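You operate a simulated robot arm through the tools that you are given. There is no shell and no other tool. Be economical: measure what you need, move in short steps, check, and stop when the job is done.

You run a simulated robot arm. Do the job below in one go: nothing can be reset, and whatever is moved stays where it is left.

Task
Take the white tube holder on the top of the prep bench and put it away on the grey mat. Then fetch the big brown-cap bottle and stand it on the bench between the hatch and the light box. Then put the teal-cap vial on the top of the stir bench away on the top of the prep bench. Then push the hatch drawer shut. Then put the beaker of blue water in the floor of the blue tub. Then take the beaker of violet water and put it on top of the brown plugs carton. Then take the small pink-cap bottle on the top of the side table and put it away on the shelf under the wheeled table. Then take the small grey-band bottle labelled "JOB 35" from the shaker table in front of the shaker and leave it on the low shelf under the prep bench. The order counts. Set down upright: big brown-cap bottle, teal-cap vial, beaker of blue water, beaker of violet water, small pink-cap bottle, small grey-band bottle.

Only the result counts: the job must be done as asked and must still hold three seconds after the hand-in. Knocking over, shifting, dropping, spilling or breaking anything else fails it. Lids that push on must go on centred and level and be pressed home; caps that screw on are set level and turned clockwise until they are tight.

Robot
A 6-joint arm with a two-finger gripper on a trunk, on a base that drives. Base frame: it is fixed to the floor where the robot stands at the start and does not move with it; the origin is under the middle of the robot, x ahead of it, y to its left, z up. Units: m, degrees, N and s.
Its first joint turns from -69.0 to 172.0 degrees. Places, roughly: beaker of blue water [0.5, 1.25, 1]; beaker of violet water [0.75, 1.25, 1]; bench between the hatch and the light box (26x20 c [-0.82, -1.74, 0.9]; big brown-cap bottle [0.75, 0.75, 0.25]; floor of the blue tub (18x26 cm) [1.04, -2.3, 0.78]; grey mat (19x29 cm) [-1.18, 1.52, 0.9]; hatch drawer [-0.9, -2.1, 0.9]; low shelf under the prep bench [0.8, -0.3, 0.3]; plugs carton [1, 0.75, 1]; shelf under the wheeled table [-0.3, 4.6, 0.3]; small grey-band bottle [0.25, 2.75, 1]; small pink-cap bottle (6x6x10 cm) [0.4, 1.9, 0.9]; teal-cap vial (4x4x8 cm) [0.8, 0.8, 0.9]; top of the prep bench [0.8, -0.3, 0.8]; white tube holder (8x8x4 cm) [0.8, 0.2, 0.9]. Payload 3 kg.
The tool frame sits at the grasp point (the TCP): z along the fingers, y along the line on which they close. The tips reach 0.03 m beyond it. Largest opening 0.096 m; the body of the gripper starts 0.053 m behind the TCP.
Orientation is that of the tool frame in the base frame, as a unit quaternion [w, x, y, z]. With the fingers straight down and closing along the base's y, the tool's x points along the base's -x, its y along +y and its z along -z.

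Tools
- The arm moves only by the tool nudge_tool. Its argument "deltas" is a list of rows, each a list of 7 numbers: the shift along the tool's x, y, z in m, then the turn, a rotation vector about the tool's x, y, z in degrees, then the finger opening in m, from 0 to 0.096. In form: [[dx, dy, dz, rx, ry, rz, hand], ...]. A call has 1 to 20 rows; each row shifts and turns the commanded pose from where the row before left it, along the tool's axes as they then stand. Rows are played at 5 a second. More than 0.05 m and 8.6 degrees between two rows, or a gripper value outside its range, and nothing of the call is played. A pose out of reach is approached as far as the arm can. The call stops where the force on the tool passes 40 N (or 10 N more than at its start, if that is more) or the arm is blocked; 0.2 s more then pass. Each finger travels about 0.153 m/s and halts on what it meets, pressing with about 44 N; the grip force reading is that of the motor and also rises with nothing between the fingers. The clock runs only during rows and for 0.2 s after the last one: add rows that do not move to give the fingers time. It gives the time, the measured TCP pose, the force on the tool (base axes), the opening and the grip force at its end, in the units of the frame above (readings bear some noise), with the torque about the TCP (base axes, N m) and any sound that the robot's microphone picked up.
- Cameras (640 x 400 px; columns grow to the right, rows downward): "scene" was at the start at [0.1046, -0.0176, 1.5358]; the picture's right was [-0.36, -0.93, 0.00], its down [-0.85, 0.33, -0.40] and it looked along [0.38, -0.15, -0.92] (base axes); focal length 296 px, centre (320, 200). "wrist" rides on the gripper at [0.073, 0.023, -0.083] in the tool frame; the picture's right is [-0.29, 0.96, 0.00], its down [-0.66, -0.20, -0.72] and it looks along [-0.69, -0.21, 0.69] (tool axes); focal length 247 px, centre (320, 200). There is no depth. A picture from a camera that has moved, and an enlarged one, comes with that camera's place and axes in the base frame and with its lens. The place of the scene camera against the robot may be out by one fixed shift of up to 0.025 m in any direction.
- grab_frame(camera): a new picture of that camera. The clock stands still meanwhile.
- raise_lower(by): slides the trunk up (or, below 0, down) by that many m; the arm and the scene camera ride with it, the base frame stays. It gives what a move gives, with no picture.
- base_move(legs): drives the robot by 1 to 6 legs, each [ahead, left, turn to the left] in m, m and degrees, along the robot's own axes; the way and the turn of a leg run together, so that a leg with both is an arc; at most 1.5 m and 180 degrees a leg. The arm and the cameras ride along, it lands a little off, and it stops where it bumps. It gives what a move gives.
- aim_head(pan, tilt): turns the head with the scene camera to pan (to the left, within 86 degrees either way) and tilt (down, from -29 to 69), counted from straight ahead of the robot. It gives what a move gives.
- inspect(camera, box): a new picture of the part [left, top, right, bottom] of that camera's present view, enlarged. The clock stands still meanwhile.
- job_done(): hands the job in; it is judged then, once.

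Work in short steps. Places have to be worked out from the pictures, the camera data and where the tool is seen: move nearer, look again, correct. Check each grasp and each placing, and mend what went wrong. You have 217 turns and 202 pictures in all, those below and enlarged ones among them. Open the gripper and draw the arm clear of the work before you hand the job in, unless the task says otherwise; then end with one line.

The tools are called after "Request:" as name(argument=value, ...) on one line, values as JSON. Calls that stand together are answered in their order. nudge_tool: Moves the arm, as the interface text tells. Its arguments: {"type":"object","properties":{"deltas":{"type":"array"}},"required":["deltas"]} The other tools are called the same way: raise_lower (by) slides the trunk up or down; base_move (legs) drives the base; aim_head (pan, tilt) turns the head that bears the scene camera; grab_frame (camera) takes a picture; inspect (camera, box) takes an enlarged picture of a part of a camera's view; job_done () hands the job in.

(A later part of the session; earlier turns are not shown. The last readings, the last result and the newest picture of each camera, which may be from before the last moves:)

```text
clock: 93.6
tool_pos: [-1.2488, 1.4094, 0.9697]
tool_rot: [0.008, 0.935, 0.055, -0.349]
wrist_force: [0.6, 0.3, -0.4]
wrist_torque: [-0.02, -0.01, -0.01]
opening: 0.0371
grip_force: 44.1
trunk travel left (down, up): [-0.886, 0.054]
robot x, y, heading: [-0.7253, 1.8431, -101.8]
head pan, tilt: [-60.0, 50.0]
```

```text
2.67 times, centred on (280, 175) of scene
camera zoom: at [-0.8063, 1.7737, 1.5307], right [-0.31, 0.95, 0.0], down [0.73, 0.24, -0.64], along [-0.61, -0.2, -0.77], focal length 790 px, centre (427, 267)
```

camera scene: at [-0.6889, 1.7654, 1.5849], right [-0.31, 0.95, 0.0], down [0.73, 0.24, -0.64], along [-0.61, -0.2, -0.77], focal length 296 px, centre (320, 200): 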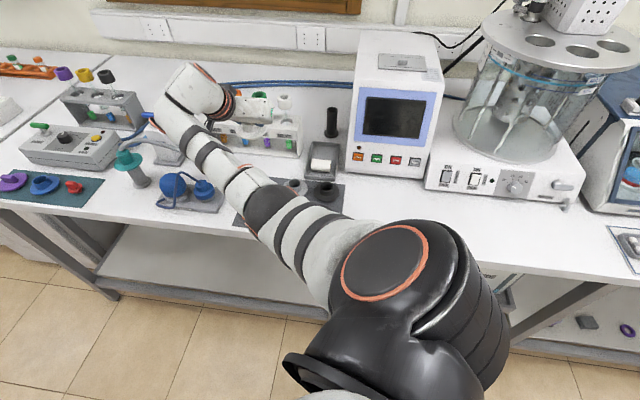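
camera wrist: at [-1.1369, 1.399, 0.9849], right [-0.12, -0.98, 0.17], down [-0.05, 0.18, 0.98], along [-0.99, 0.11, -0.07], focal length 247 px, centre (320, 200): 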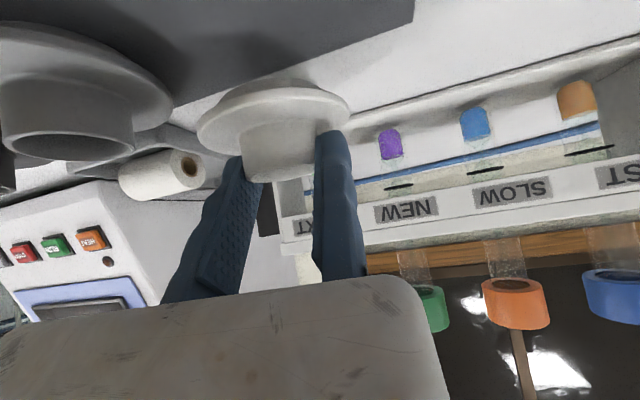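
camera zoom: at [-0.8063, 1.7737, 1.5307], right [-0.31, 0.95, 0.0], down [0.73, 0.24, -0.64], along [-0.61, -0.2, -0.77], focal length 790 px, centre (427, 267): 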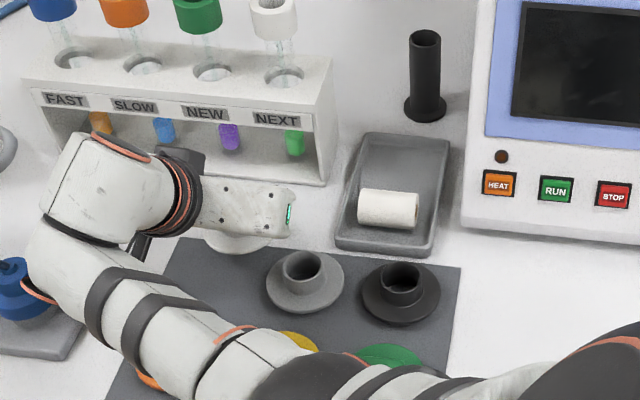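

The wrist view puts the mat's back-left corner at about (−1.255, 1.353), so I move another 2.7 cm toward the front.

Request:
nudge_tool(deltas=[[0.02, 0.0035, -0.0178, -0.4, 0, 0, 0.0], [0, 0, 0, 0, 0, 0, 0.0]])

Request:
raise_lower(by=-0.018)

Request:
grab_frame(camera="wrist")

Request:
inspect(camera="scene", box=[170, 100, 390, 250])

```text
clock: 94.2
tool_pos: [-1.2229, 1.4088, 0.9698]
tool_rot: [0.012, 0.936, 0.057, -0.347]
wrist_force: [-0.2, 0.5, -1.4]
wrist_torque: [0.02, 0.0, -0.02]
opening: 0.037
grip_force: 44.5
trunk travel left (down, up): [-0.886, 0.054]
robot x, y, heading: [-0.7232, 1.8446, -102.1]
head pan, tilt: [-60.0, 50.0]
```

```text
clock: 94.9
tool_pos: [-1.2215, 1.4074, 0.9532]
tool_rot: [0.013, 0.936, 0.057, -0.348]
wrist_force: [-0.8, -1.1, -1.2]
wrist_torque: [-0.03, -0.01, 0.0]
opening: 0.0369
grip_force: 43.9
trunk travel left (down, up): [-0.868, 0.072]
robot x, y, heading: [-0.7225, 1.8455, -101.8]
head pan, tilt: [-60.0, 50.0]
```

```text
136 pictures are left
camera wrist: at [-1.1098, 1.3977, 0.9672], right [-0.11, -0.98, 0.18], down [-0.05, 0.18, 0.98], along [-0.99, 0.1, -0.07], focal length 247 px, centre (320, 200)
```

wrist: 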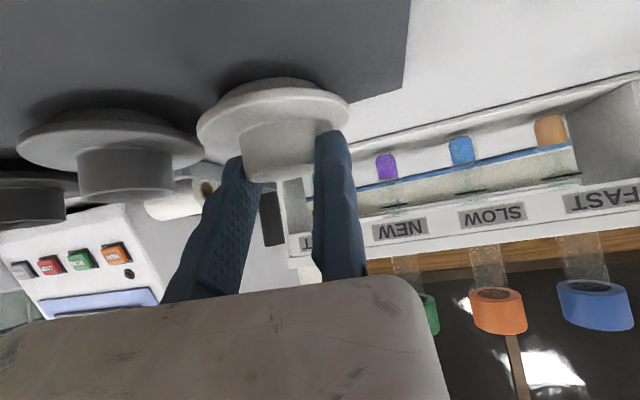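

```text
2.67 times, centred on (280, 175) of scene
camera zoom: at [-0.8059, 1.7738, 1.5127], right [-0.31, 0.95, 0.0], down [0.73, 0.24, -0.64], along [-0.61, -0.2, -0.77], focal length 790 px, centre (427, 267)
```

zoom: 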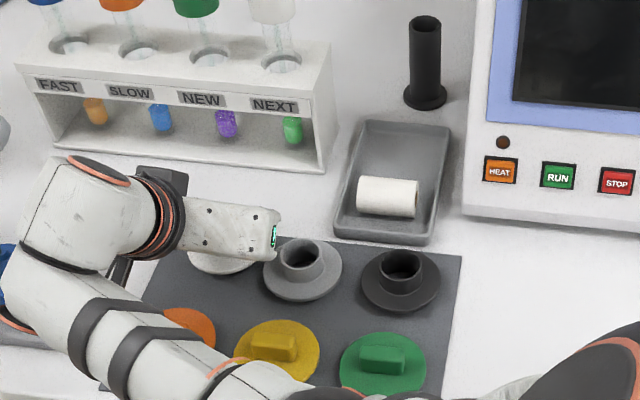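

The grey holder is only ~7 cm away center-to-center; I shift 2.4 cm to the left side of the slot, then lower to contact.

Request:
nudge_tool(deltas=[[0.0013, 0.0244, -0.0016, 0, 0, 0, 0.0], [0, 0, 0, 0, 0, 0, 0.0]])

Request:
inspect(camera="scene", box=[170, 100, 390, 250])

Request:
grab_frame(camera="wrist")

```text
clock: 95.5
tool_pos: [-1.2157, 1.3843, 0.9523]
tool_rot: [0.013, 0.936, 0.056, -0.348]
wrist_force: [0.2, 0.1, -0.9]
wrist_torque: [0.0, -0.01, 0.01]
opening: 0.0371
grip_force: 44.6
trunk travel left (down, up): [-0.868, 0.072]
robot x, y, heading: [-0.7205, 1.8424, -102.1]
head pan, tilt: [-60.0, 50.0]
```

```text
2.67 times, centred on (280, 175) of scene
camera zoom: at [-0.8059, 1.7748, 1.5128], right [-0.31, 0.95, 0.0], down [0.73, 0.24, -0.64], along [-0.61, -0.2, -0.77], focal length 790 px, centre (427, 267)
```

zoom: 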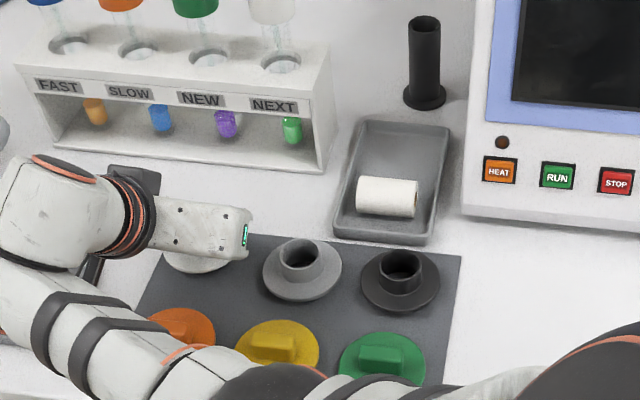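

```text
133 pictures are left
camera wrist: at [-1.1042, 1.3746, 0.9667], right [-0.11, -0.98, 0.18], down [-0.05, 0.18, 0.98], along [-0.99, 0.1, -0.07], focal length 247 px, centre (320, 200)
```

wrist: 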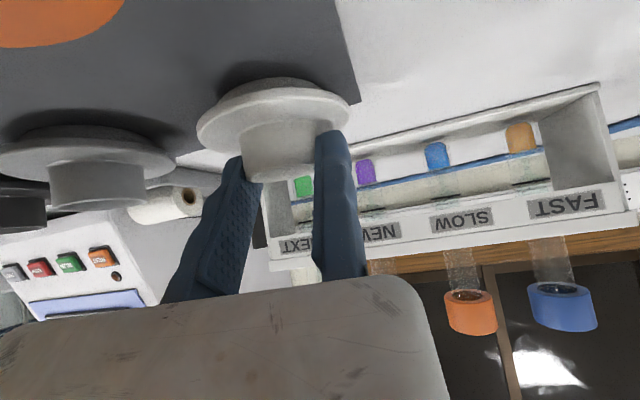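

I fine-shift 12 mm forward so the flange is fully over the mat, then lower to contact.

Request:
nudge_tool(deltas=[[0.0094, -0.0025, -0.0082, 0, 0, 0, 0.0], [0, 0, 0, 0, 0, 0, 0.0]])

Request:
raise_lower(by=-0.008)

Request:
grab_frame(camera="wrist")

```text
clock: 96.1
tool_pos: [-1.2038, 1.3886, 0.9522]
tool_rot: [0.012, 0.936, 0.057, -0.348]
wrist_force: [-1.3, -0.8, -0.9]
wrist_torque: [-0.02, 0.01, -0.01]
opening: 0.0368
grip_force: 43.6
trunk travel left (down, up): [-0.868, 0.072]
robot x, y, heading: [-0.722, 1.8445, -102.0]
head pan, tilt: [-60.0, 50.0]
```

```text
clock: 96.6
tool_pos: [-1.2044, 1.3875, 0.9493]
tool_rot: [0.016, 0.934, 0.056, -0.352]
wrist_force: [-4.5, -3.1, 18.7]
wrist_torque: [-0.08, 0.73, 0.06]
opening: 0.037
grip_force: 44.7
trunk travel left (down, up): [-0.86, 0.08]
robot x, y, heading: [-0.7209, 1.8437, -101.9]
head pan, tilt: [-60.0, 50.0]
```

```text
132 pictures are left
camera wrist: at [-1.0916, 1.3789, 0.9631], right [-0.11, -0.98, 0.18], down [-0.04, 0.19, 0.98], along [-0.99, 0.1, -0.06], focal length 247 px, centre (320, 200)
```

wrist: 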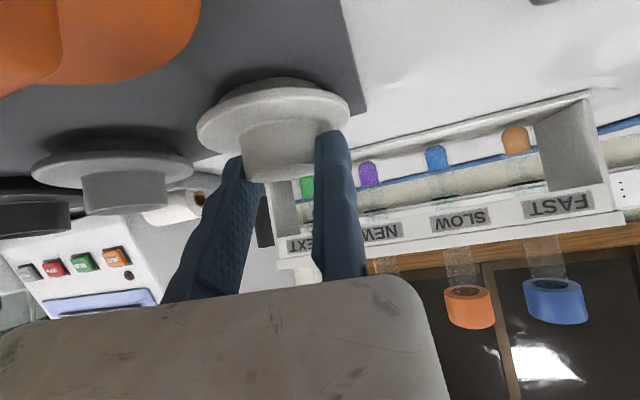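

Contact on the mat (19 N). I open the fingers slowly and raise.

Request:
nudge_tool(deltas=[[0, 0, 0, 0, 0, 0, 0.045], [0, 0, 0, 0, 0, 0, 0.055], [0, 0, 0, 0, 0, 0, 0.06], [0, 0, 0, 0, 0, 0, 0.06]])

Request:
grab_frame(camera="wrist")

```text
clock: 97.6
tool_pos: [-1.2017, 1.3891, 0.9472]
tool_rot: [0.014, 0.935, 0.056, -0.35]
wrist_force: [-4.0, -6.0, 22.5]
wrist_torque: [-0.27, 0.31, 0.06]
opening: 0.0602
grip_force: 0.0
trunk travel left (down, up): [-0.86, 0.08]
robot x, y, heading: [-0.7183, 1.8422, -102.0]
head pan, tilt: [-60.0, 50.0]
```

```text
131 pictures are left
camera wrist: at [-1.0906, 1.3792, 0.9615], right [-0.11, -0.98, 0.18], down [-0.05, 0.19, 0.98], along [-0.99, 0.1, -0.07], focal length 247 px, centre (320, 200)
```

wrist: 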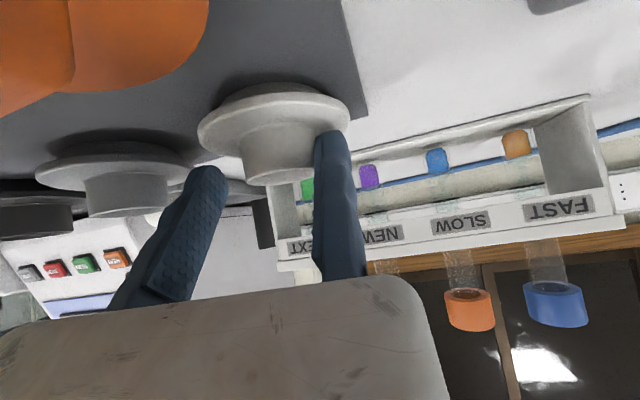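

Released; I raise straight up and check the placing.

Request:
raise_lower(by=0.08)

Request:
nudge_tool(deltas=[[-0.0325, 0, -0.0375, 0, 0, 0, 0.06], [-0.0325, 0, -0.0375, 0, 0, 0, 0.06], [-0.0325, 0, -0.0375, 0, 0, 0, 0.06]])

Request:
inspect(camera="scene", box=[170, 120, 390, 260])

```text
clock: 98.8
tool_pos: [-1.2043, 1.3894, 1.0251]
tool_rot: [0.012, 0.936, 0.057, -0.348]
wrist_force: [-0.4, 0.1, -0.1]
wrist_torque: [-0.01, 0.03, 0.0]
opening: 0.0601
grip_force: 0.1
trunk travel left (down, up): [-0.94, 0.0]
robot x, y, heading: [-0.7216, 1.8439, -102.2]
head pan, tilt: [-60.0, 50.0]
```

```text
clock: 99.6
tool_pos: [-1.2048, 1.3866, 1.1734]
tool_rot: [0.012, 0.936, 0.057, -0.348]
wrist_force: [0.6, -0.3, 0.9]
wrist_torque: [0.05, 0.05, 0.01]
opening: 0.0601
grip_force: 0.1
trunk travel left (down, up): [-0.94, 0.0]
robot x, y, heading: [-0.7214, 1.8416, -102.0]
head pan, tilt: [-60.0, 50.0]
```

```text
2.86 times, centred on (280, 190) of scene
camera zoom: at [-0.8049, 1.774, 1.5847], right [-0.31, 0.95, 0.0], down [0.73, 0.24, -0.64], along [-0.61, -0.2, -0.77], focal length 847 px, centre (434, 229)
```

zoom: 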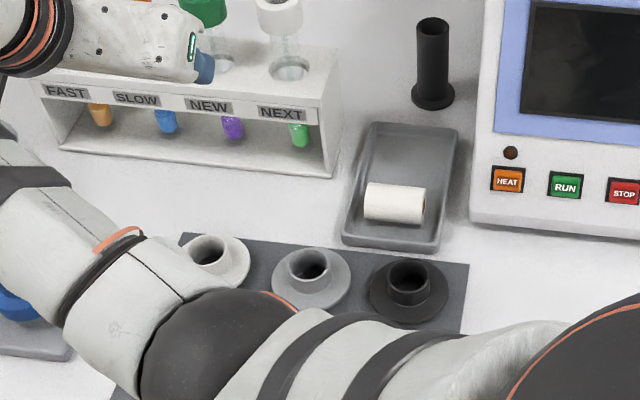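

The white holder stands in the free slot of the grey mat. Next the big brown-cap bottle on the shelf under the stir bench (≈(0.77, 0.66, 0.37)); I drive back across and face the stir bench.

Request:
base_move(legs=[[-0.094, 0.44, 0], [0.7, 0.303, 0], [0, 0, 110]])

Request:
aim_head(pan=0, tilt=50)

Request:
grab_frame(camera="scene")

```text
clock: 110.7
tool_pos: [0.4757, 0.8188, 1.1727]
tool_rot: [0.294, 0.482, 0.804, -0.186]
wrist_force: [-1.0, -0.9, -0.3]
wrist_torque: [0.0, -0.01, 0.01]
opening: 0.06
grip_force: 0.0
trunk travel left (down, up): [-0.94, 0.0]
robot x, y, heading: [-0.1264, 1.1044, 9.2]
head pan, tilt: [-60.0, 50.0]
```

```text
clock: 112.0
tool_pos: [0.4765, 0.8189, 1.1722]
tool_rot: [0.295, 0.482, 0.804, -0.186]
wrist_force: [0.0, -0.5, -0.9]
wrist_torque: [-0.05, -0.01, -0.01]
opening: 0.0601
grip_force: 0.1
trunk travel left (down, up): [-0.94, 0.0]
robot x, y, heading: [-0.1275, 1.1036, 9.2]
head pan, tilt: [0.0, 50.0]
```

```text
129 pictures are left
camera scene: at [-0.0016, 1.1297, 1.5848], right [0.16, -0.99, 0.0], down [-0.76, -0.12, -0.64], along [0.63, 0.1, -0.77], focal length 296 px, centre (320, 200)
```

scene: 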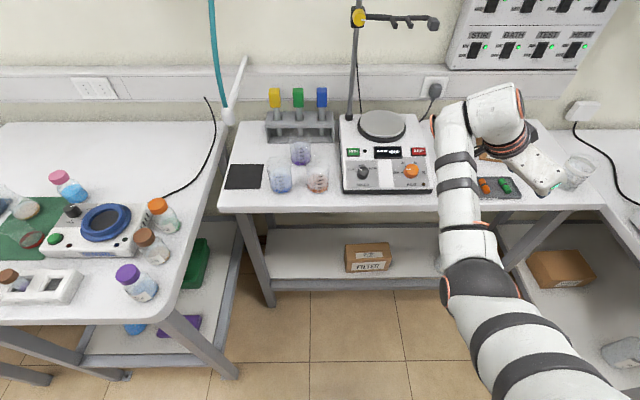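

I yaw the tool so it points straight ahead (toward the bench), shifting it outward with the turn, then tilt it flatter for reaching under the bench.

Request:
nudge_tool(deltas=[[0.0073, 0.0128, -0.0065, -5.2, -0.1, -6.05, 0.09], [0.0059, 0.014, -0.0053, -5.2, -0.1, -6.05, 0.09], [0.0043, 0.015, -0.004, -5.2, -0.1, -6.05, 0.09], [0.0027, 0.0156, -0.0026, -5.2, -0.1, -6.05, 0.09], [0.001, 0.016, -0.0012, -5.2, -0.1, -6.05, 0.09], [-0.0007, 0.0161, 0.0003, -5.2, -0.1, -6.05, 0.09], [-0.0024, 0.0158, 0.0018, -5.2, -0.1, -6.05, 0.09], [-0.004, 0.0153, 0.0032, -5.2, -0.1, -6.05, 0.09], [-0.0056, 0.0144, 0.0046, -5.2, -0.1, -6.05, 0.09], [0, 0, 0, 0, -7, 0, 0.09], [0, 0, 0, 0, -7, 0, 0.09], [0, 0, 0, 0, -6, 0, 0.09], [0, 0, 0, 0, 0, 0, 0.09]])

Request:
grab_frame(camera="scene")

Request:
grab_frame(camera="wrist")

```text
clock: 114.8
tool_pos: [0.5371, 0.9511, 1.1725]
tool_rot: [0.503, -0.077, 0.86, 0.036]
wrist_force: [0.9, -0.2, -0.4]
wrist_torque: [0.03, 0.02, -0.03]
opening: 0.0899
grip_force: 0.0
trunk travel left (down, up): [-0.94, 0.0]
robot x, y, heading: [-0.1252, 1.1056, 9.0]
head pan, tilt: [0.0, 50.0]
```

```text
128 pictures are left
camera scene: at [-0.0016, 1.1299, 1.5848], right [0.16, -0.99, 0.0], down [-0.76, -0.12, -0.64], along [0.63, 0.1, -0.77], focal length 296 px, centre (320, 200)
```

scene: 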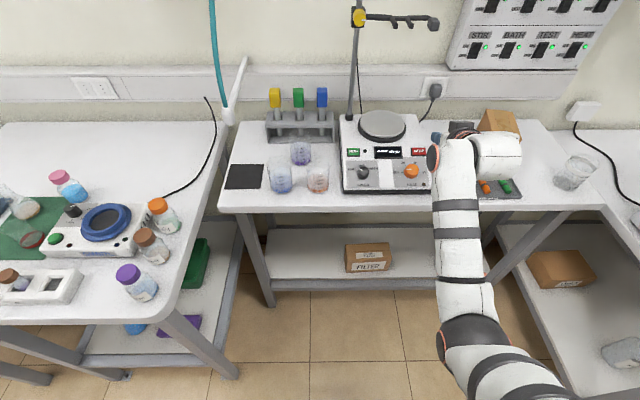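

```text
127 pictures are left
camera wrist: at [0.4264, 0.9557, 1.1484], right [-0.02, 0.97, 0.24], down [-0.27, -0.24, 0.93], along [0.96, -0.05, 0.27], focal length 247 px, centre (320, 200)
```

wrist: 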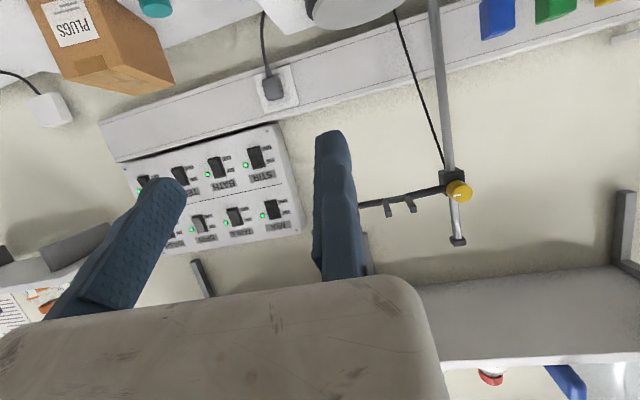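

The arm is now comfortable. I line the hand up with the bottle laterally, back off slightly, and lower the trunk to look under the bench.

Request:
base_move(legs=[[-0.06, -0.285, 0]])

Request:
raise_lower(by=-0.75)

Request:
aim_head(pan=-15, tilt=30)

Request:
grab_frame(camera="scene")

Request:
grab_frame(camera="wrist")

```text
clock: 116.8
tool_pos: [0.5227, 0.6609, 1.1722]
tool_rot: [0.503, -0.076, 0.86, 0.036]
wrist_force: [-0.5, 0.0, -0.2]
wrist_torque: [0.0, 0.01, -0.01]
opening: 0.09
grip_force: 0.0
trunk travel left (down, up): [-0.94, 0.0]
robot x, y, heading: [-0.1398, 0.811, 9.0]
head pan, tilt: [0.0, 50.0]
```

```text
refused: -0.75 is not a number from -0.4 to 0.4
```

```text
clock: 117.6
tool_pos: [0.5225, 0.6597, 1.1718]
tool_rot: [0.502, -0.075, 0.861, 0.036]
wrist_force: [1.2, 0.4, 0.8]
wrist_torque: [0.0, 0.0, -0.01]
opening: 0.0901
grip_force: 0.2
trunk travel left (down, up): [-0.94, 0.0]
robot x, y, heading: [-0.1405, 0.8139, 9.1]
head pan, tilt: [-15.0, 30.0]
```

```text
126 pictures are left
camera scene: at [-0.0018, 0.8157, 1.6142], right [-0.1, -0.99, 0.0], down [-0.5, 0.05, -0.87], along [0.86, -0.09, -0.5], focal length 296 px, centre (320, 200)
```

scene: 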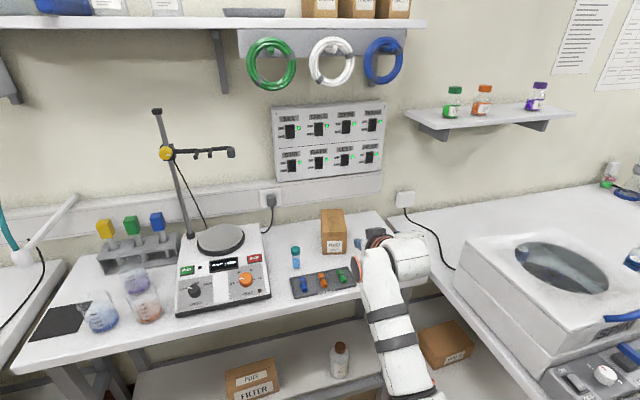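

```text
125 pictures are left
camera wrist: at [0.4121, 0.6629, 1.1484], right [-0.02, 0.97, 0.24], down [-0.27, -0.24, 0.93], along [0.96, -0.05, 0.26], focal length 247 px, centre (320, 200)
```

wrist: 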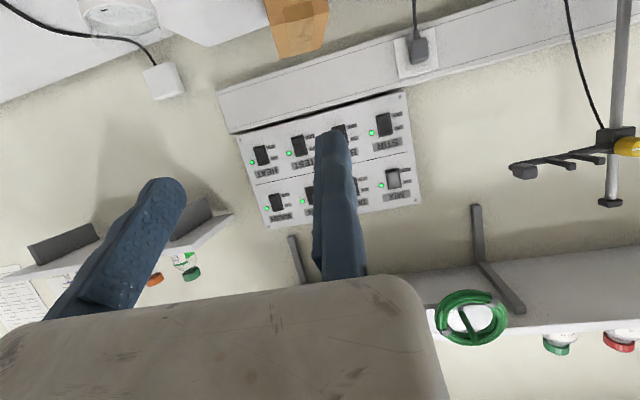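

Lower the trunk in two steps.

Request:
raise_lower(by=-0.4)

Request:
raise_lower(by=-0.33)

Request:
grab_frame(camera="scene")

Request:
grab_frame(camera="wrist")

```text
clock: 121.5
tool_pos: [0.5217, 0.6591, 0.7728]
tool_rot: [0.502, -0.076, 0.86, 0.036]
wrist_force: [0.1, 0.2, -0.5]
wrist_torque: [-0.04, -0.01, 0.01]
opening: 0.09
grip_force: 0.2
trunk travel left (down, up): [-0.54, 0.4]
robot x, y, heading: [-0.1414, 0.8118, 9.3]
head pan, tilt: [-15.0, 30.0]
```

```text
clock: 124.7
tool_pos: [0.5225, 0.6583, 0.4426]
tool_rot: [0.502, -0.076, 0.86, 0.037]
wrist_force: [0.3, 0.0, 0.0]
wrist_torque: [0.0, -0.01, 0.01]
opening: 0.0901
grip_force: 0.2
trunk travel left (down, up): [-0.21, 0.73]
robot x, y, heading: [-0.142, 0.812, 9.3]
head pan, tilt: [-15.0, 30.0]
```

```text
124 pictures are left
camera scene: at [-0.0019, 0.8161, 0.8843], right [-0.1, -0.99, 0.0], down [-0.5, 0.05, -0.87], along [0.86, -0.09, -0.5], focal length 296 px, centre (320, 200)
```

scene: 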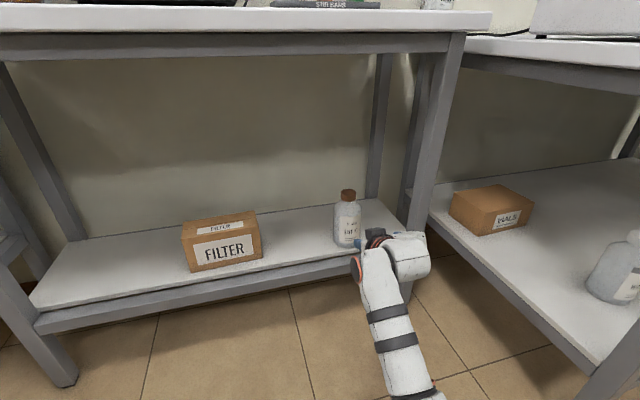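

```text
123 pictures are left
camera wrist: at [0.412, 0.6633, 0.4185], right [-0.02, 0.97, 0.24], down [-0.27, -0.24, 0.93], along [0.96, -0.05, 0.26], focal length 247 px, centre (320, 200)
```

wrist: 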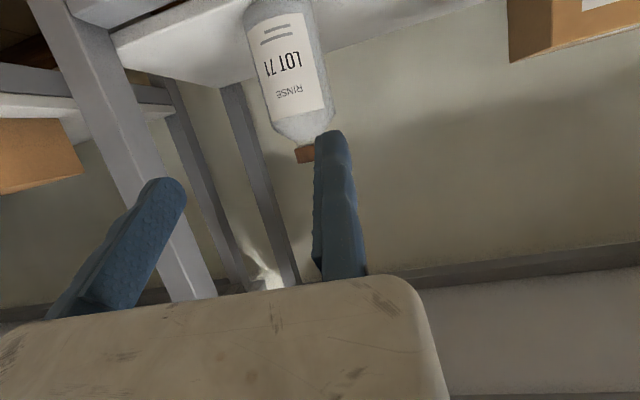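

The bottle is in view. I enlarge both views to measure its width and position.

Request:
inspect(camera="scene", box=[280, 170, 440, 270])

Request:
inspect(camera="wrist", box=[200, 0, 400, 180])

```text
4.00 times, centred on (360, 220) of scene
camera zoom: at [-0.0019, 0.8161, 0.8843], right [-0.1, -0.99, 0.0], down [-0.5, 0.05, -0.87], along [0.86, -0.09, -0.5], focal length 1186 px, centre (160, 120)
```

zoom: 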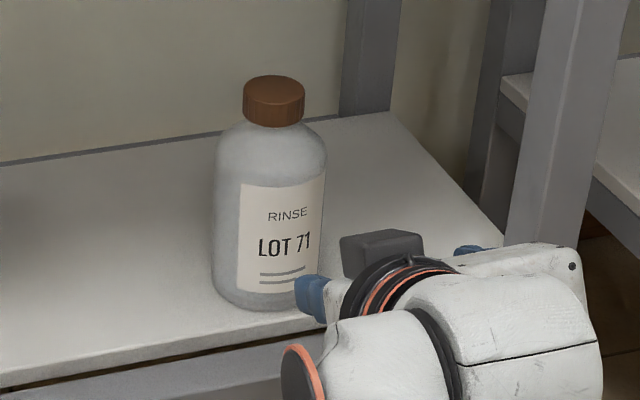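

```text
2.22 times, centred on (300, 90) of wrist
camera zoom: at [0.412, 0.6633, 0.4185], right [-0.02, 0.97, 0.24], down [-0.27, -0.24, 0.93], along [0.96, -0.05, 0.26], focal length 549 px, centre (364, 444)
```

zoom: 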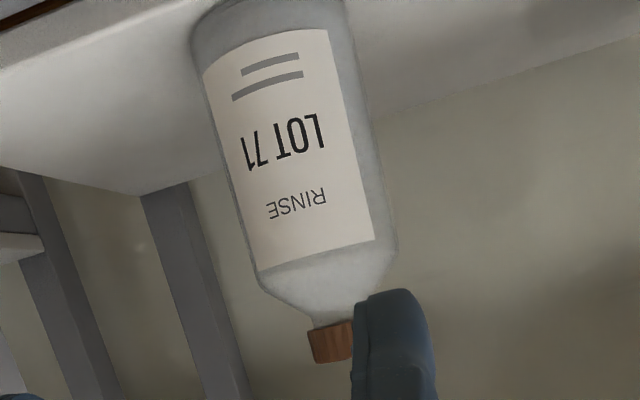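

Bottle: ~0.085 wide, centre ≈ (0.78, 0.645), body 0.26–0.42. I open fully, lower to z≈0.365, align laterally and advance 0.13 m with the base, then re-check.

Request:
nudge_tool(deltas=[[0, -0.0085, 0, 0, 0, 0, 0.096], [0, 0, 0, 0, 0, 0, 0.096]])

Request:
raise_lower(by=-0.075)

Request:
base_move(legs=[[0.13, 0, 0]])

Request:
grab_frame(camera="wrist")

Request:
grab_frame(camera="scene")

```text
clock: 125.3
tool_pos: [0.5238, 0.6509, 0.4425]
tool_rot: [0.503, -0.076, 0.86, 0.036]
wrist_force: [0.9, 0.8, -0.6]
wrist_torque: [0.0, -0.02, 0.0]
opening: 0.0961
grip_force: 0.0
trunk travel left (down, up): [-0.21, 0.73]
robot x, y, heading: [-0.1402, 0.8134, 9.2]
head pan, tilt: [-15.0, 30.0]
```

```text
clock: 126.4
tool_pos: [0.5234, 0.651, 0.3663]
tool_rot: [0.502, -0.076, 0.861, 0.036]
wrist_force: [-0.5, 0.4, -0.7]
wrist_torque: [0.01, 0.0, -0.03]
opening: 0.0958
grip_force: 0.1
trunk travel left (down, up): [-0.135, 0.805]
robot x, y, heading: [-0.1395, 0.8127, 9.2]
head pan, tilt: [-15.0, 30.0]
```

```text
clock: 127.7
tool_pos: [0.6513, 0.6705, 0.367]
tool_rot: [0.502, -0.075, 0.861, 0.035]
wrist_force: [0.1, 0.1, -0.2]
wrist_torque: [0.04, 0.01, 0.02]
opening: 0.096
grip_force: 0.1
trunk travel left (down, up): [-0.135, 0.805]
robot x, y, heading: [-0.0124, 0.8291, 9.3]
head pan, tilt: [-15.0, 30.0]
```

```text
120 pictures are left
camera wrist: at [0.5403, 0.6755, 0.3436], right [-0.02, 0.97, 0.24], down [-0.27, -0.24, 0.93], along [0.96, -0.05, 0.26], focal length 247 px, centre (320, 200)
```

wrist: 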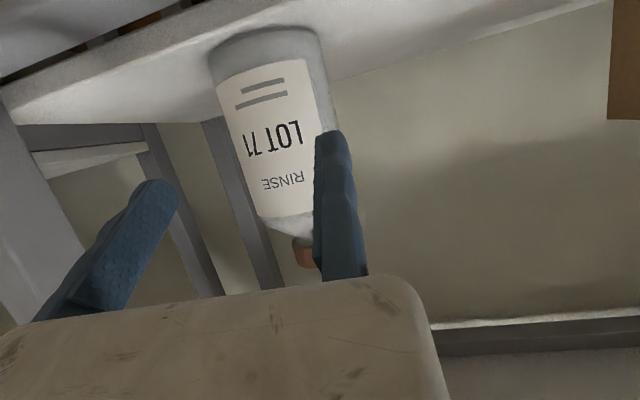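

```text
119 pictures are left
camera scene: at [0.1251, 0.8366, 0.8093], right [-0.1, -0.99, 0.0], down [-0.5, 0.05, -0.87], along [0.86, -0.09, -0.5], focal length 296 px, centre (320, 200)
```

scene: 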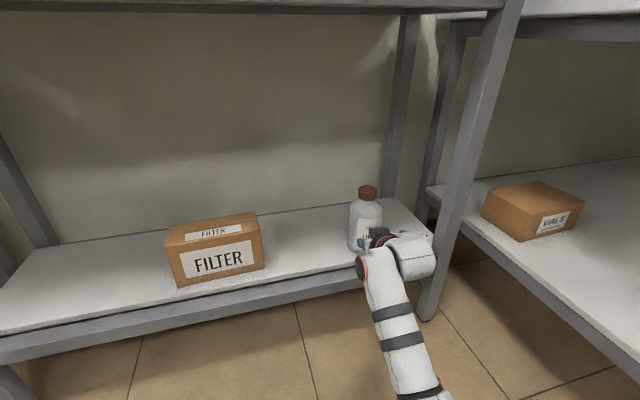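

Triangulation from two wrist views gives the bottle axis ≈ (0.75, 0.647). I shift the hand 9 mm in +y_t, advance 5 cm and check again.

Request:
nudge_tool(deltas=[[0, 0.0095, 0, 0, 0, 0, 0.096], [0, 0, 0, 0, 0, 0, 0.096]])

Request:
base_move(legs=[[0.045, 0, 0]])

Request:
grab_frame(camera="wrist")

```text
clock: 128.3
tool_pos: [0.6506, 0.6806, 0.368]
tool_rot: [0.502, -0.075, 0.861, 0.036]
wrist_force: [-0.1, 0.3, 0.5]
wrist_torque: [-0.02, 0.0, 0.02]
opening: 0.096
grip_force: 0.1
trunk travel left (down, up): [-0.135, 0.805]
robot x, y, heading: [-0.015, 0.8327, 9.3]
head pan, tilt: [-15.0, 30.0]
```

```text
clock: 129.2
tool_pos: [0.6938, 0.6881, 0.3684]
tool_rot: [0.502, -0.075, 0.861, 0.035]
wrist_force: [0.6, -0.1, 0.4]
wrist_torque: [-0.03, 0.03, 0.02]
opening: 0.0958
grip_force: 0.0
trunk travel left (down, up): [-0.135, 0.805]
robot x, y, heading: [0.0328, 0.8404, 9.4]
head pan, tilt: [-15.0, 30.0]
```

```text
118 pictures are left
camera wrist: at [0.5834, 0.6916, 0.3439], right [-0.02, 0.97, 0.24], down [-0.27, -0.24, 0.93], along [0.96, -0.05, 0.26], focal length 247 px, centre (320, 200)
```

wrist: 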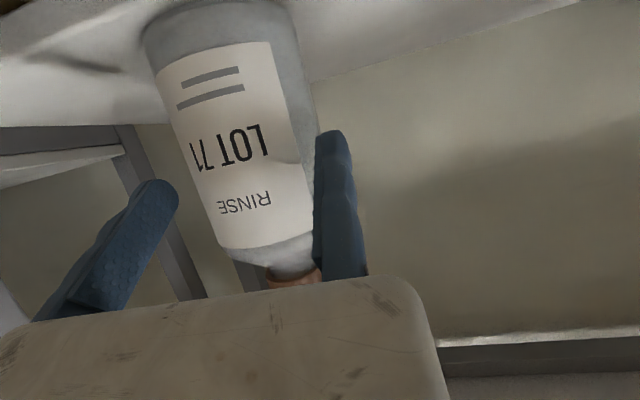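

Both sides clear by ~6 mm. I advance the last 4.5 cm and close.

Request:
base_move(legs=[[0.045, 0, 0]])

Request:
grab_frame(camera="wrist")

```text
clock: 130.1
tool_pos: [0.7374, 0.6944, 0.367]
tool_rot: [0.503, -0.075, 0.861, 0.036]
wrist_force: [0.2, 0.6, -0.2]
wrist_torque: [0.04, 0.0, 0.03]
opening: 0.096
grip_force: 0.0
trunk travel left (down, up): [-0.135, 0.805]
robot x, y, heading: [0.0765, 0.8477, 9.3]
head pan, tilt: [-15.0, 30.0]
```

```text
117 pictures are left
camera wrist: at [0.6274, 0.699, 0.3439], right [-0.02, 0.97, 0.24], down [-0.27, -0.24, 0.93], along [0.96, -0.05, 0.26], focal length 247 px, centre (320, 200)
```

wrist: 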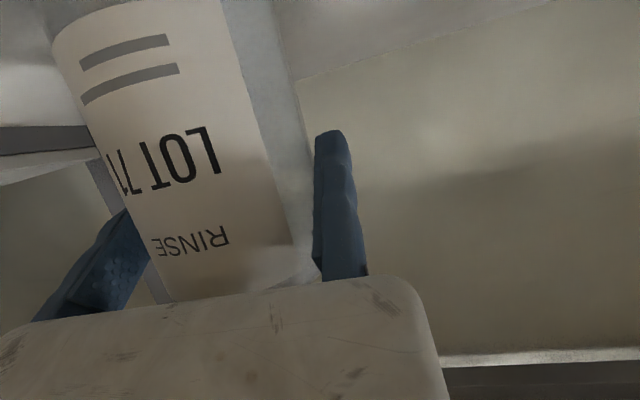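

The fingers straddle the bottle. Close and lift slightly.

Request:
nudge_tool(deltas=[[0, 0, 0, 0, 0, 0, 0.04], [0, 0, 0, 0, 0, 0, 0.04], [0, 0, 0, 0, 0, 0, 0.04], [0, 0, 0, 0, 0, 0, 0.04]])

Request:
raise_lower(by=0.05)

Request:
grab_frame(camera="scene")

```text
clock: 131.1
tool_pos: [0.7378, 0.6943, 0.3671]
tool_rot: [0.502, -0.076, 0.861, 0.036]
wrist_force: [1.0, -1.2, 2.0]
wrist_torque: [0.06, -0.1, -0.02]
opening: 0.084
grip_force: 44.3
trunk travel left (down, up): [-0.135, 0.805]
robot x, y, heading: [0.0756, 0.85, 9.4]
head pan, tilt: [-15.0, 30.0]
```

```text
clock: 132.0
tool_pos: [0.7391, 0.695, 0.4161]
tool_rot: [0.502, -0.075, 0.861, 0.036]
wrist_force: [-0.8, -0.3, -4.7]
wrist_torque: [0.16, 0.03, -0.04]
opening: 0.0842
grip_force: 44.2
trunk travel left (down, up): [-0.185, 0.755]
robot x, y, heading: [0.0734, 0.8463, 9.2]
head pan, tilt: [-15.0, 30.0]
```

```text
116 pictures are left
camera scene: at [0.2147, 0.8507, 0.8592], right [-0.1, -0.99, 0.0], down [-0.5, 0.05, -0.87], along [0.86, -0.09, -0.5], focal length 296 px, centre (320, 200)
```

scene: 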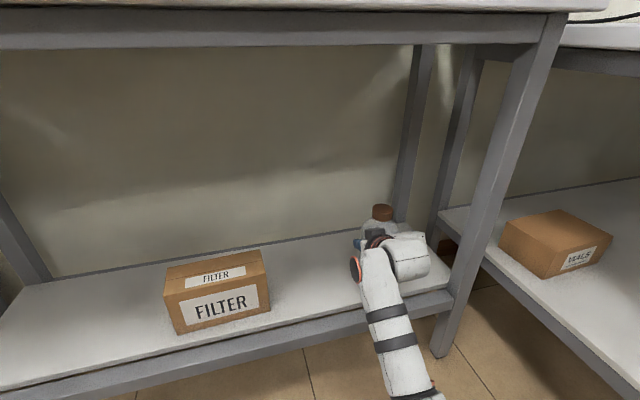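

Bottle held (≈0.5 kg). I back out and raise the trunk.

Request:
base_move(legs=[[-0.36, 0, 0]])

Request:
raise_lower(by=0.4)

Request:
raise_lower(by=0.35)

Request:
grab_frame(camera="wrist")

```text
clock: 134.3
tool_pos: [0.3828, 0.6353, 0.4172]
tool_rot: [0.502, -0.072, 0.861, 0.034]
wrist_force: [0.8, -0.4, -5.5]
wrist_torque: [0.19, 0.04, 0.01]
opening: 0.0839
grip_force: 43.8
trunk travel left (down, up): [-0.185, 0.755]
robot x, y, heading: [-0.2781, 0.7912, 8.9]
head pan, tilt: [-15.0, 30.0]
```

```text
clock: 138.2
tool_pos: [0.3838, 0.635, 0.8159]
tool_rot: [0.502, -0.073, 0.861, 0.035]
wrist_force: [-0.1, -0.1, -4.5]
wrist_torque: [0.2, 0.04, 0.02]
opening: 0.0839
grip_force: 44.1
trunk travel left (down, up): [-0.585, 0.355]
robot x, y, heading: [-0.2813, 0.7935, 9.0]
head pan, tilt: [-15.0, 30.0]
```

```text
clock: 141.6
tool_pos: [0.3844, 0.6339, 1.1654]
tool_rot: [0.502, -0.074, 0.861, 0.035]
wrist_force: [0.2, -0.6, -5.0]
wrist_torque: [0.19, 0.07, -0.04]
opening: 0.0842
grip_force: 44.3
trunk travel left (down, up): [-0.935, 0.005]
robot x, y, heading: [-0.2782, 0.7919, 8.9]
head pan, tilt: [-15.0, 30.0]
```

```text
115 pictures are left
camera wrist: at [0.2737, 0.6396, 1.1432], right [-0.01, 0.97, 0.24], down [-0.27, -0.24, 0.93], along [0.96, -0.05, 0.26], focal length 247 px, centre (320, 200)
```

wrist: 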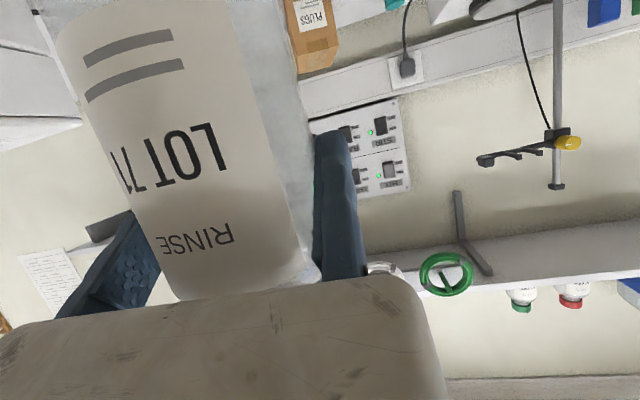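

Now I turn down the aisle toward the hatch area and look.

Request:
base_move(legs=[[0, 0, -100], [1.1, 0, 0]])

Request:
aim_head(pan=-25, tilt=30)

Request:
grab_frame(camera="scene")

```text
clock: 151.5
tool_pos: [-0.6007, -0.9361, 1.1661]
tool_rot: [0.346, 0.619, 0.604, -0.365]
wrist_force: [-0.2, -0.5, -4.6]
wrist_torque: [0.03, -0.19, 0.01]
opening: 0.0843
grip_force: 43.4
trunk travel left (down, up): [-0.935, 0.005]
robot x, y, heading: [-0.3184, -0.3168, -92.1]
head pan, tilt: [-15.0, 30.0]
```

```text
clock: 152.2
tool_pos: [-0.6004, -0.9356, 1.1659]
tool_rot: [0.346, 0.618, 0.603, -0.366]
wrist_force: [-0.3, -0.3, -4.9]
wrist_torque: [0.02, -0.19, 0.01]
opening: 0.084
grip_force: 44.2
trunk travel left (down, up): [-0.935, 0.005]
robot x, y, heading: [-0.3191, -0.3191, -92.1]
head pan, tilt: [-25.0, 30.0]
```

```text
114 pictures are left
camera scene: at [-0.3639, -0.4429, 1.6091], right [-0.89, 0.46, 0.0], down [0.23, 0.45, -0.87], along [-0.4, -0.77, -0.5], focal length 296 px, centre (320, 200)
```

scene: 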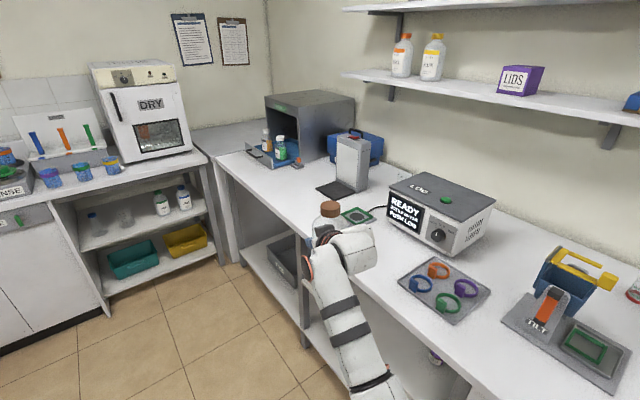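

The hatch with its open drawer is at the far corner. I enlarge that area.

Request:
inspect(camera="scene", box=[190, 80, 430, 230])

```text
2.67 times, centred on (310, 155) of scene
camera zoom: at [-0.3639, -0.4429, 1.6091], right [-0.89, 0.46, 0.0], down [0.23, 0.45, -0.87], along [-0.4, -0.77, -0.5], focal length 790 px, centre (347, 320)
```

zoom: 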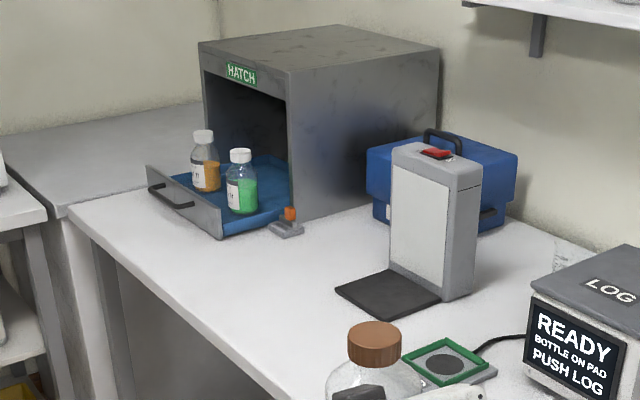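

The free bench zone between hatch drawer and light box pad centres near (−0.84, −1.77). I drive closer, keeping height.

Request:
base_move(legs=[[0.65, -0.1, 0]])

Request:
aim_head(pan=-25, tilt=50)

Request:
grab_frame(camera="scene")

Request:
grab_frame(camera="wrist")

```text
clock: 155.9
tool_pos: [-0.7347, -1.5753, 1.1663]
tool_rot: [0.345, 0.621, 0.601, -0.367]
wrist_force: [-0.6, 0.5, -4.3]
wrist_torque: [0.02, -0.21, 0.04]
opening: 0.084
grip_force: 44.4
trunk travel left (down, up): [-0.935, 0.005]
robot x, y, heading: [-0.4488, -0.9559, -92.9]
head pan, tilt: [-25.0, 30.0]
```

```text
clock: 156.7
tool_pos: [-0.7351, -1.5773, 1.1666]
tool_rot: [0.345, 0.621, 0.6, -0.367]
wrist_force: [-0.2, -0.4, -5.1]
wrist_torque: [0.05, -0.2, 0.01]
opening: 0.0841
grip_force: 43.9
trunk travel left (down, up): [-0.935, 0.005]
robot x, y, heading: [-0.4484, -0.9571, -92.7]
head pan, tilt: [-25.0, 50.0]
```

```text
112 pictures are left
camera scene: at [-0.4872, -1.0743, 1.5797], right [-0.88, 0.47, 0.0], down [0.36, 0.68, -0.64], along [-0.3, -0.57, -0.77], focal length 296 px, centre (320, 200)
```

scene: 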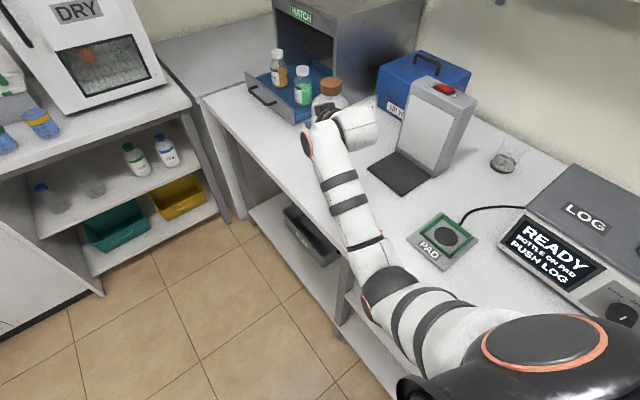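

```text
111 pictures are left
camera wrist: at [-0.7082, -1.4683, 1.143], right [0.95, -0.19, 0.24], down [-0.18, 0.31, 0.93], along [-0.25, -0.93, 0.26], focal length 247 px, centre (320, 200)
```

wrist: 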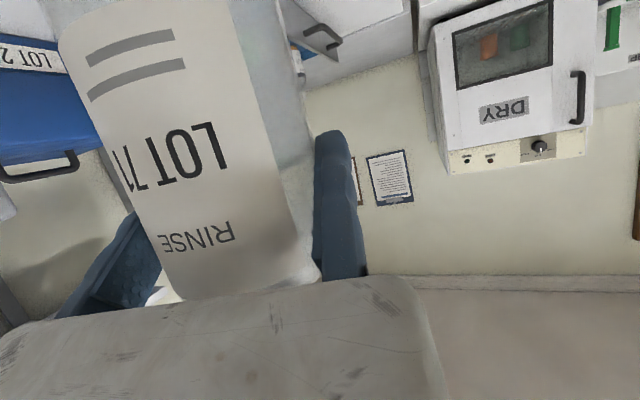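

I move over the target (−0.815, −1.755) and lower by the trunk.

Request:
base_move(legs=[[0.177, -0.029, 0]])

Request:
raise_lower(by=-0.12)

Request:
grab_frame(camera="scene")

Request:
grab_frame(camera="wrist")

```text
clock: 158.2
tool_pos: [-0.7744, -1.7495, 1.1685]
tool_rot: [0.344, 0.622, 0.599, -0.368]
wrist_force: [0.1, -0.2, -4.8]
wrist_torque: [0.05, -0.26, -0.02]
opening: 0.0842
grip_force: 44.0
trunk travel left (down, up): [-0.935, 0.005]
robot x, y, heading: [-0.4869, -1.1313, -93.1]
head pan, tilt: [-25.0, 50.0]
```

```text
clock: 159.7
tool_pos: [-0.7741, -1.7491, 1.047]
tool_rot: [0.343, 0.623, 0.6, -0.367]
wrist_force: [0.2, -0.3, -4.8]
wrist_torque: [0.02, -0.2, 0.0]
opening: 0.084
grip_force: 44.1
trunk travel left (down, up): [-0.815, 0.125]
robot x, y, heading: [-0.4867, -1.135, -92.9]
head pan, tilt: [-25.0, 50.0]
```

```text
110 pictures are left
camera scene: at [-0.5248, -1.2484, 1.4597], right [-0.88, 0.47, 0.0], down [0.36, 0.68, -0.64], along [-0.3, -0.57, -0.77], focal length 296 px, centre (320, 200)
```

scene: 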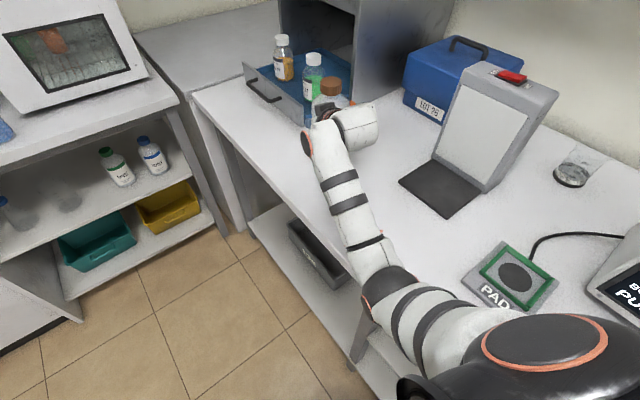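

```text
109 pictures are left
camera wrist: at [-0.7474, -1.6418, 1.0233], right [0.95, -0.19, 0.24], down [-0.18, 0.31, 0.93], along [-0.25, -0.93, 0.26], focal length 247 px, centre (320, 200)
```

wrist: 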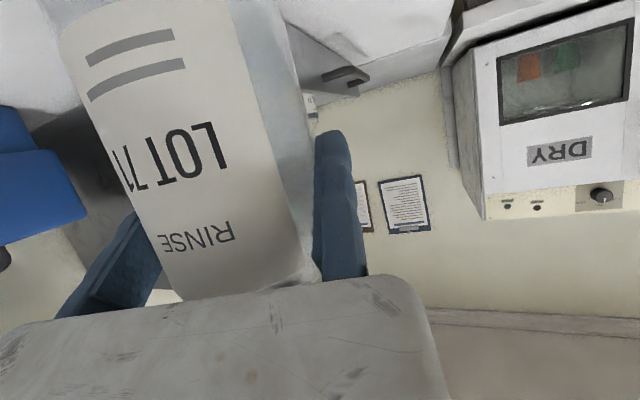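

Clear of the drawer and pad. I lower until contact.

Request:
raise_lower(by=-0.03)

Request:
raise_lower(by=-0.015)

```text
clock: 160.4
tool_pos: [-0.775, -1.751, 1.0176]
tool_rot: [0.343, 0.623, 0.599, -0.368]
wrist_force: [0.2, -0.1, -4.9]
wrist_torque: [0.01, -0.18, -0.01]
opening: 0.0841
grip_force: 44.0
trunk travel left (down, up): [-0.785, 0.155]
robot x, y, heading: [-0.485, -1.1361, -92.8]
head pan, tilt: [-25.0, 50.0]
```

```text
clock: 161.1
tool_pos: [-0.7751, -1.7498, 1.0012]
tool_rot: [0.343, 0.623, 0.6, -0.367]
wrist_force: [0.1, 0.1, -4.2]
wrist_torque: [0.03, -0.22, -0.01]
opening: 0.0839
grip_force: 44.6
trunk travel left (down, up): [-0.77, 0.17]
robot x, y, heading: [-0.4861, -1.1314, -92.9]
head pan, tilt: [-25.0, 50.0]
```

Request:
raise_lower(by=-0.01)

Request:
raise_lower(by=-0.01)

Request:
raise_lower(by=-0.01)

Request:
inspect(camera="scene", box=[240, 50, 440, 190])

```text
clock: 161.7
tool_pos: [-0.7742, -1.7499, 0.9907]
tool_rot: [0.345, 0.622, 0.6, -0.367]
wrist_force: [0.0, 1.4, -5.3]
wrist_torque: [0.03, -0.22, -0.06]
opening: 0.0839
grip_force: 44.2
trunk travel left (down, up): [-0.76, 0.18]
robot x, y, heading: [-0.4843, -1.1322, -93.2]
head pan, tilt: [-25.0, 50.0]
```

```text
clock: 162.2
tool_pos: [-0.7738, -1.7485, 0.9901]
tool_rot: [0.347, 0.618, 0.597, -0.376]
wrist_force: [-4.7, -9.7, 30.0]
wrist_torque: [-0.16, 0.76, 0.28]
opening: 0.0842
grip_force: 43.8
trunk travel left (down, up): [-0.75, 0.19]
robot x, y, heading: [-0.4865, -1.1326, -93.1]
head pan, tilt: [-25.0, 50.0]
```

```text
clock: 162.8
tool_pos: [-0.7732, -1.7461, 0.9842]
tool_rot: [0.35, 0.617, 0.595, -0.377]
wrist_force: [-4.8, -5.7, 39.5]
wrist_torque: [-0.25, 0.74, 0.04]
opening: 0.0845
grip_force: 44.3
trunk travel left (down, up): [-0.74, 0.2]
robot x, y, heading: [-0.4844, -1.1334, -93.2]
head pan, tilt: [-25.0, 50.0]
```

```text
2.86 times, centred on (340, 120) of scene
camera zoom: at [-0.5215, -1.2399, 1.3857], right [-0.88, 0.47, 0.0], down [0.36, 0.67, -0.65], along [-0.3, -0.57, -0.76], focal length 847 px, centre (263, 429)
```

zoom: 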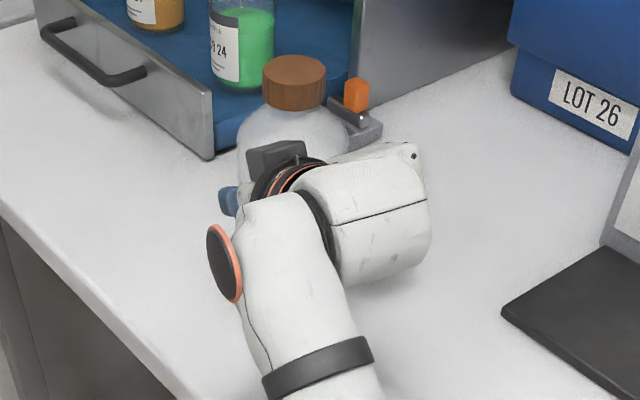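

Contact at ≈0.99. I relieve the press, then open the moving finger.

Request:
raise_lower(by=0.014)

Request:
nudge_tool(deltas=[[0, 0, 0, 0, 0, 0, 0.09], [0, 0, 0, 0, 0, 0, 0.096], [0, 0, 0, 0, 0, 0, 0.096]])

Request:
grab_frame(camera="wrist")

```text
clock: 163.4
tool_pos: [-0.773, -1.7461, 0.9846]
tool_rot: [0.342, 0.624, 0.601, -0.365]
wrist_force: [0.8, 3.5, 4.3]
wrist_torque: [-0.08, 0.07, -0.08]
opening: 0.0842
grip_force: 44.4
trunk travel left (down, up): [-0.754, 0.186]
robot x, y, heading: [-0.4872, -1.1339, -92.9]
head pan, tilt: [-25.0, 50.0]
```

```text
clock: 164.2
tool_pos: [-0.774, -1.7496, 0.9846]
tool_rot: [0.343, 0.623, 0.599, -0.369]
wrist_force: [1.9, 0.2, -0.6]
wrist_torque: [0.03, -0.03, -0.02]
opening: 0.0963
grip_force: 0.0
trunk travel left (down, up): [-0.754, 0.186]
robot x, y, heading: [-0.489, -1.1347, -92.9]
head pan, tilt: [-25.0, 50.0]
```

```text
107 pictures are left
camera wrist: at [-0.7466, -1.6413, 0.9625], right [0.95, -0.19, 0.24], down [-0.18, 0.31, 0.93], along [-0.25, -0.93, 0.26], focal length 247 px, centre (320, 200)
```

wrist: 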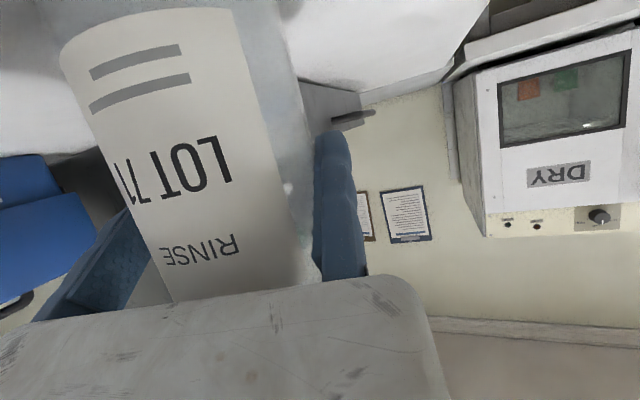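

Released. I shift 4 mm off the bottle on the fixed side, then back straight out.

Request:
nudge_tool(deltas=[[0, 0.004, 0, 0, 0, 0, 0.096], [0, 0, 0, 0, 0, 0, 0.096]])

Request:
base_move(legs=[[-0.16, 0, 0]])

Request:
raise_lower(by=0.18)

Request:
grab_frame(camera="scene")

```text
clock: 164.8
tool_pos: [-0.7703, -1.749, 0.986]
tool_rot: [0.343, 0.622, 0.599, -0.368]
wrist_force: [0.2, 0.4, -0.1]
wrist_torque: [0.0, -0.02, 0.0]
opening: 0.0957
grip_force: 0.1
trunk travel left (down, up): [-0.754, 0.186]
robot x, y, heading: [-0.4843, -1.1342, -92.8]
head pan, tilt: [-25.0, 50.0]
```

```text
clock: 166.2
tool_pos: [-0.7613, -1.589, 0.9859]
tool_rot: [0.343, 0.622, 0.6, -0.367]
wrist_force: [0.5, 0.1, 0.4]
wrist_torque: [0.01, -0.01, 0.01]
opening: 0.096
grip_force: 0.1
trunk travel left (down, up): [-0.754, 0.186]
robot x, y, heading: [-0.4751, -0.9716, -93.1]
head pan, tilt: [-25.0, 50.0]
```

```text
clock: 168.2
tool_pos: [-0.7611, -1.5895, 1.1653]
tool_rot: [0.344, 0.622, 0.599, -0.368]
wrist_force: [0.8, -0.3, 0.2]
wrist_torque: [-0.02, -0.02, 0.0]
opening: 0.0959
grip_force: 0.0
trunk travel left (down, up): [-0.934, 0.006]
robot x, y, heading: [-0.4777, -0.9733, -93.1]
head pan, tilt: [-25.0, 50.0]
```

```text
106 pictures are left
camera scene: at [-0.516, -1.0877, 1.5787], right [-0.88, 0.47, 0.0], down [0.36, 0.68, -0.64], along [-0.3, -0.57, -0.77], focal length 296 px, centre (320, 200)
```

scene: 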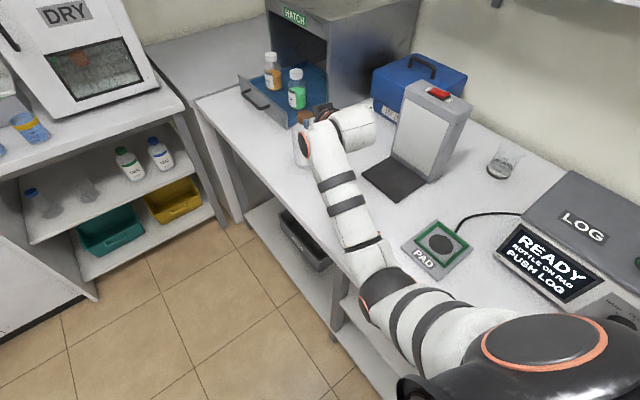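

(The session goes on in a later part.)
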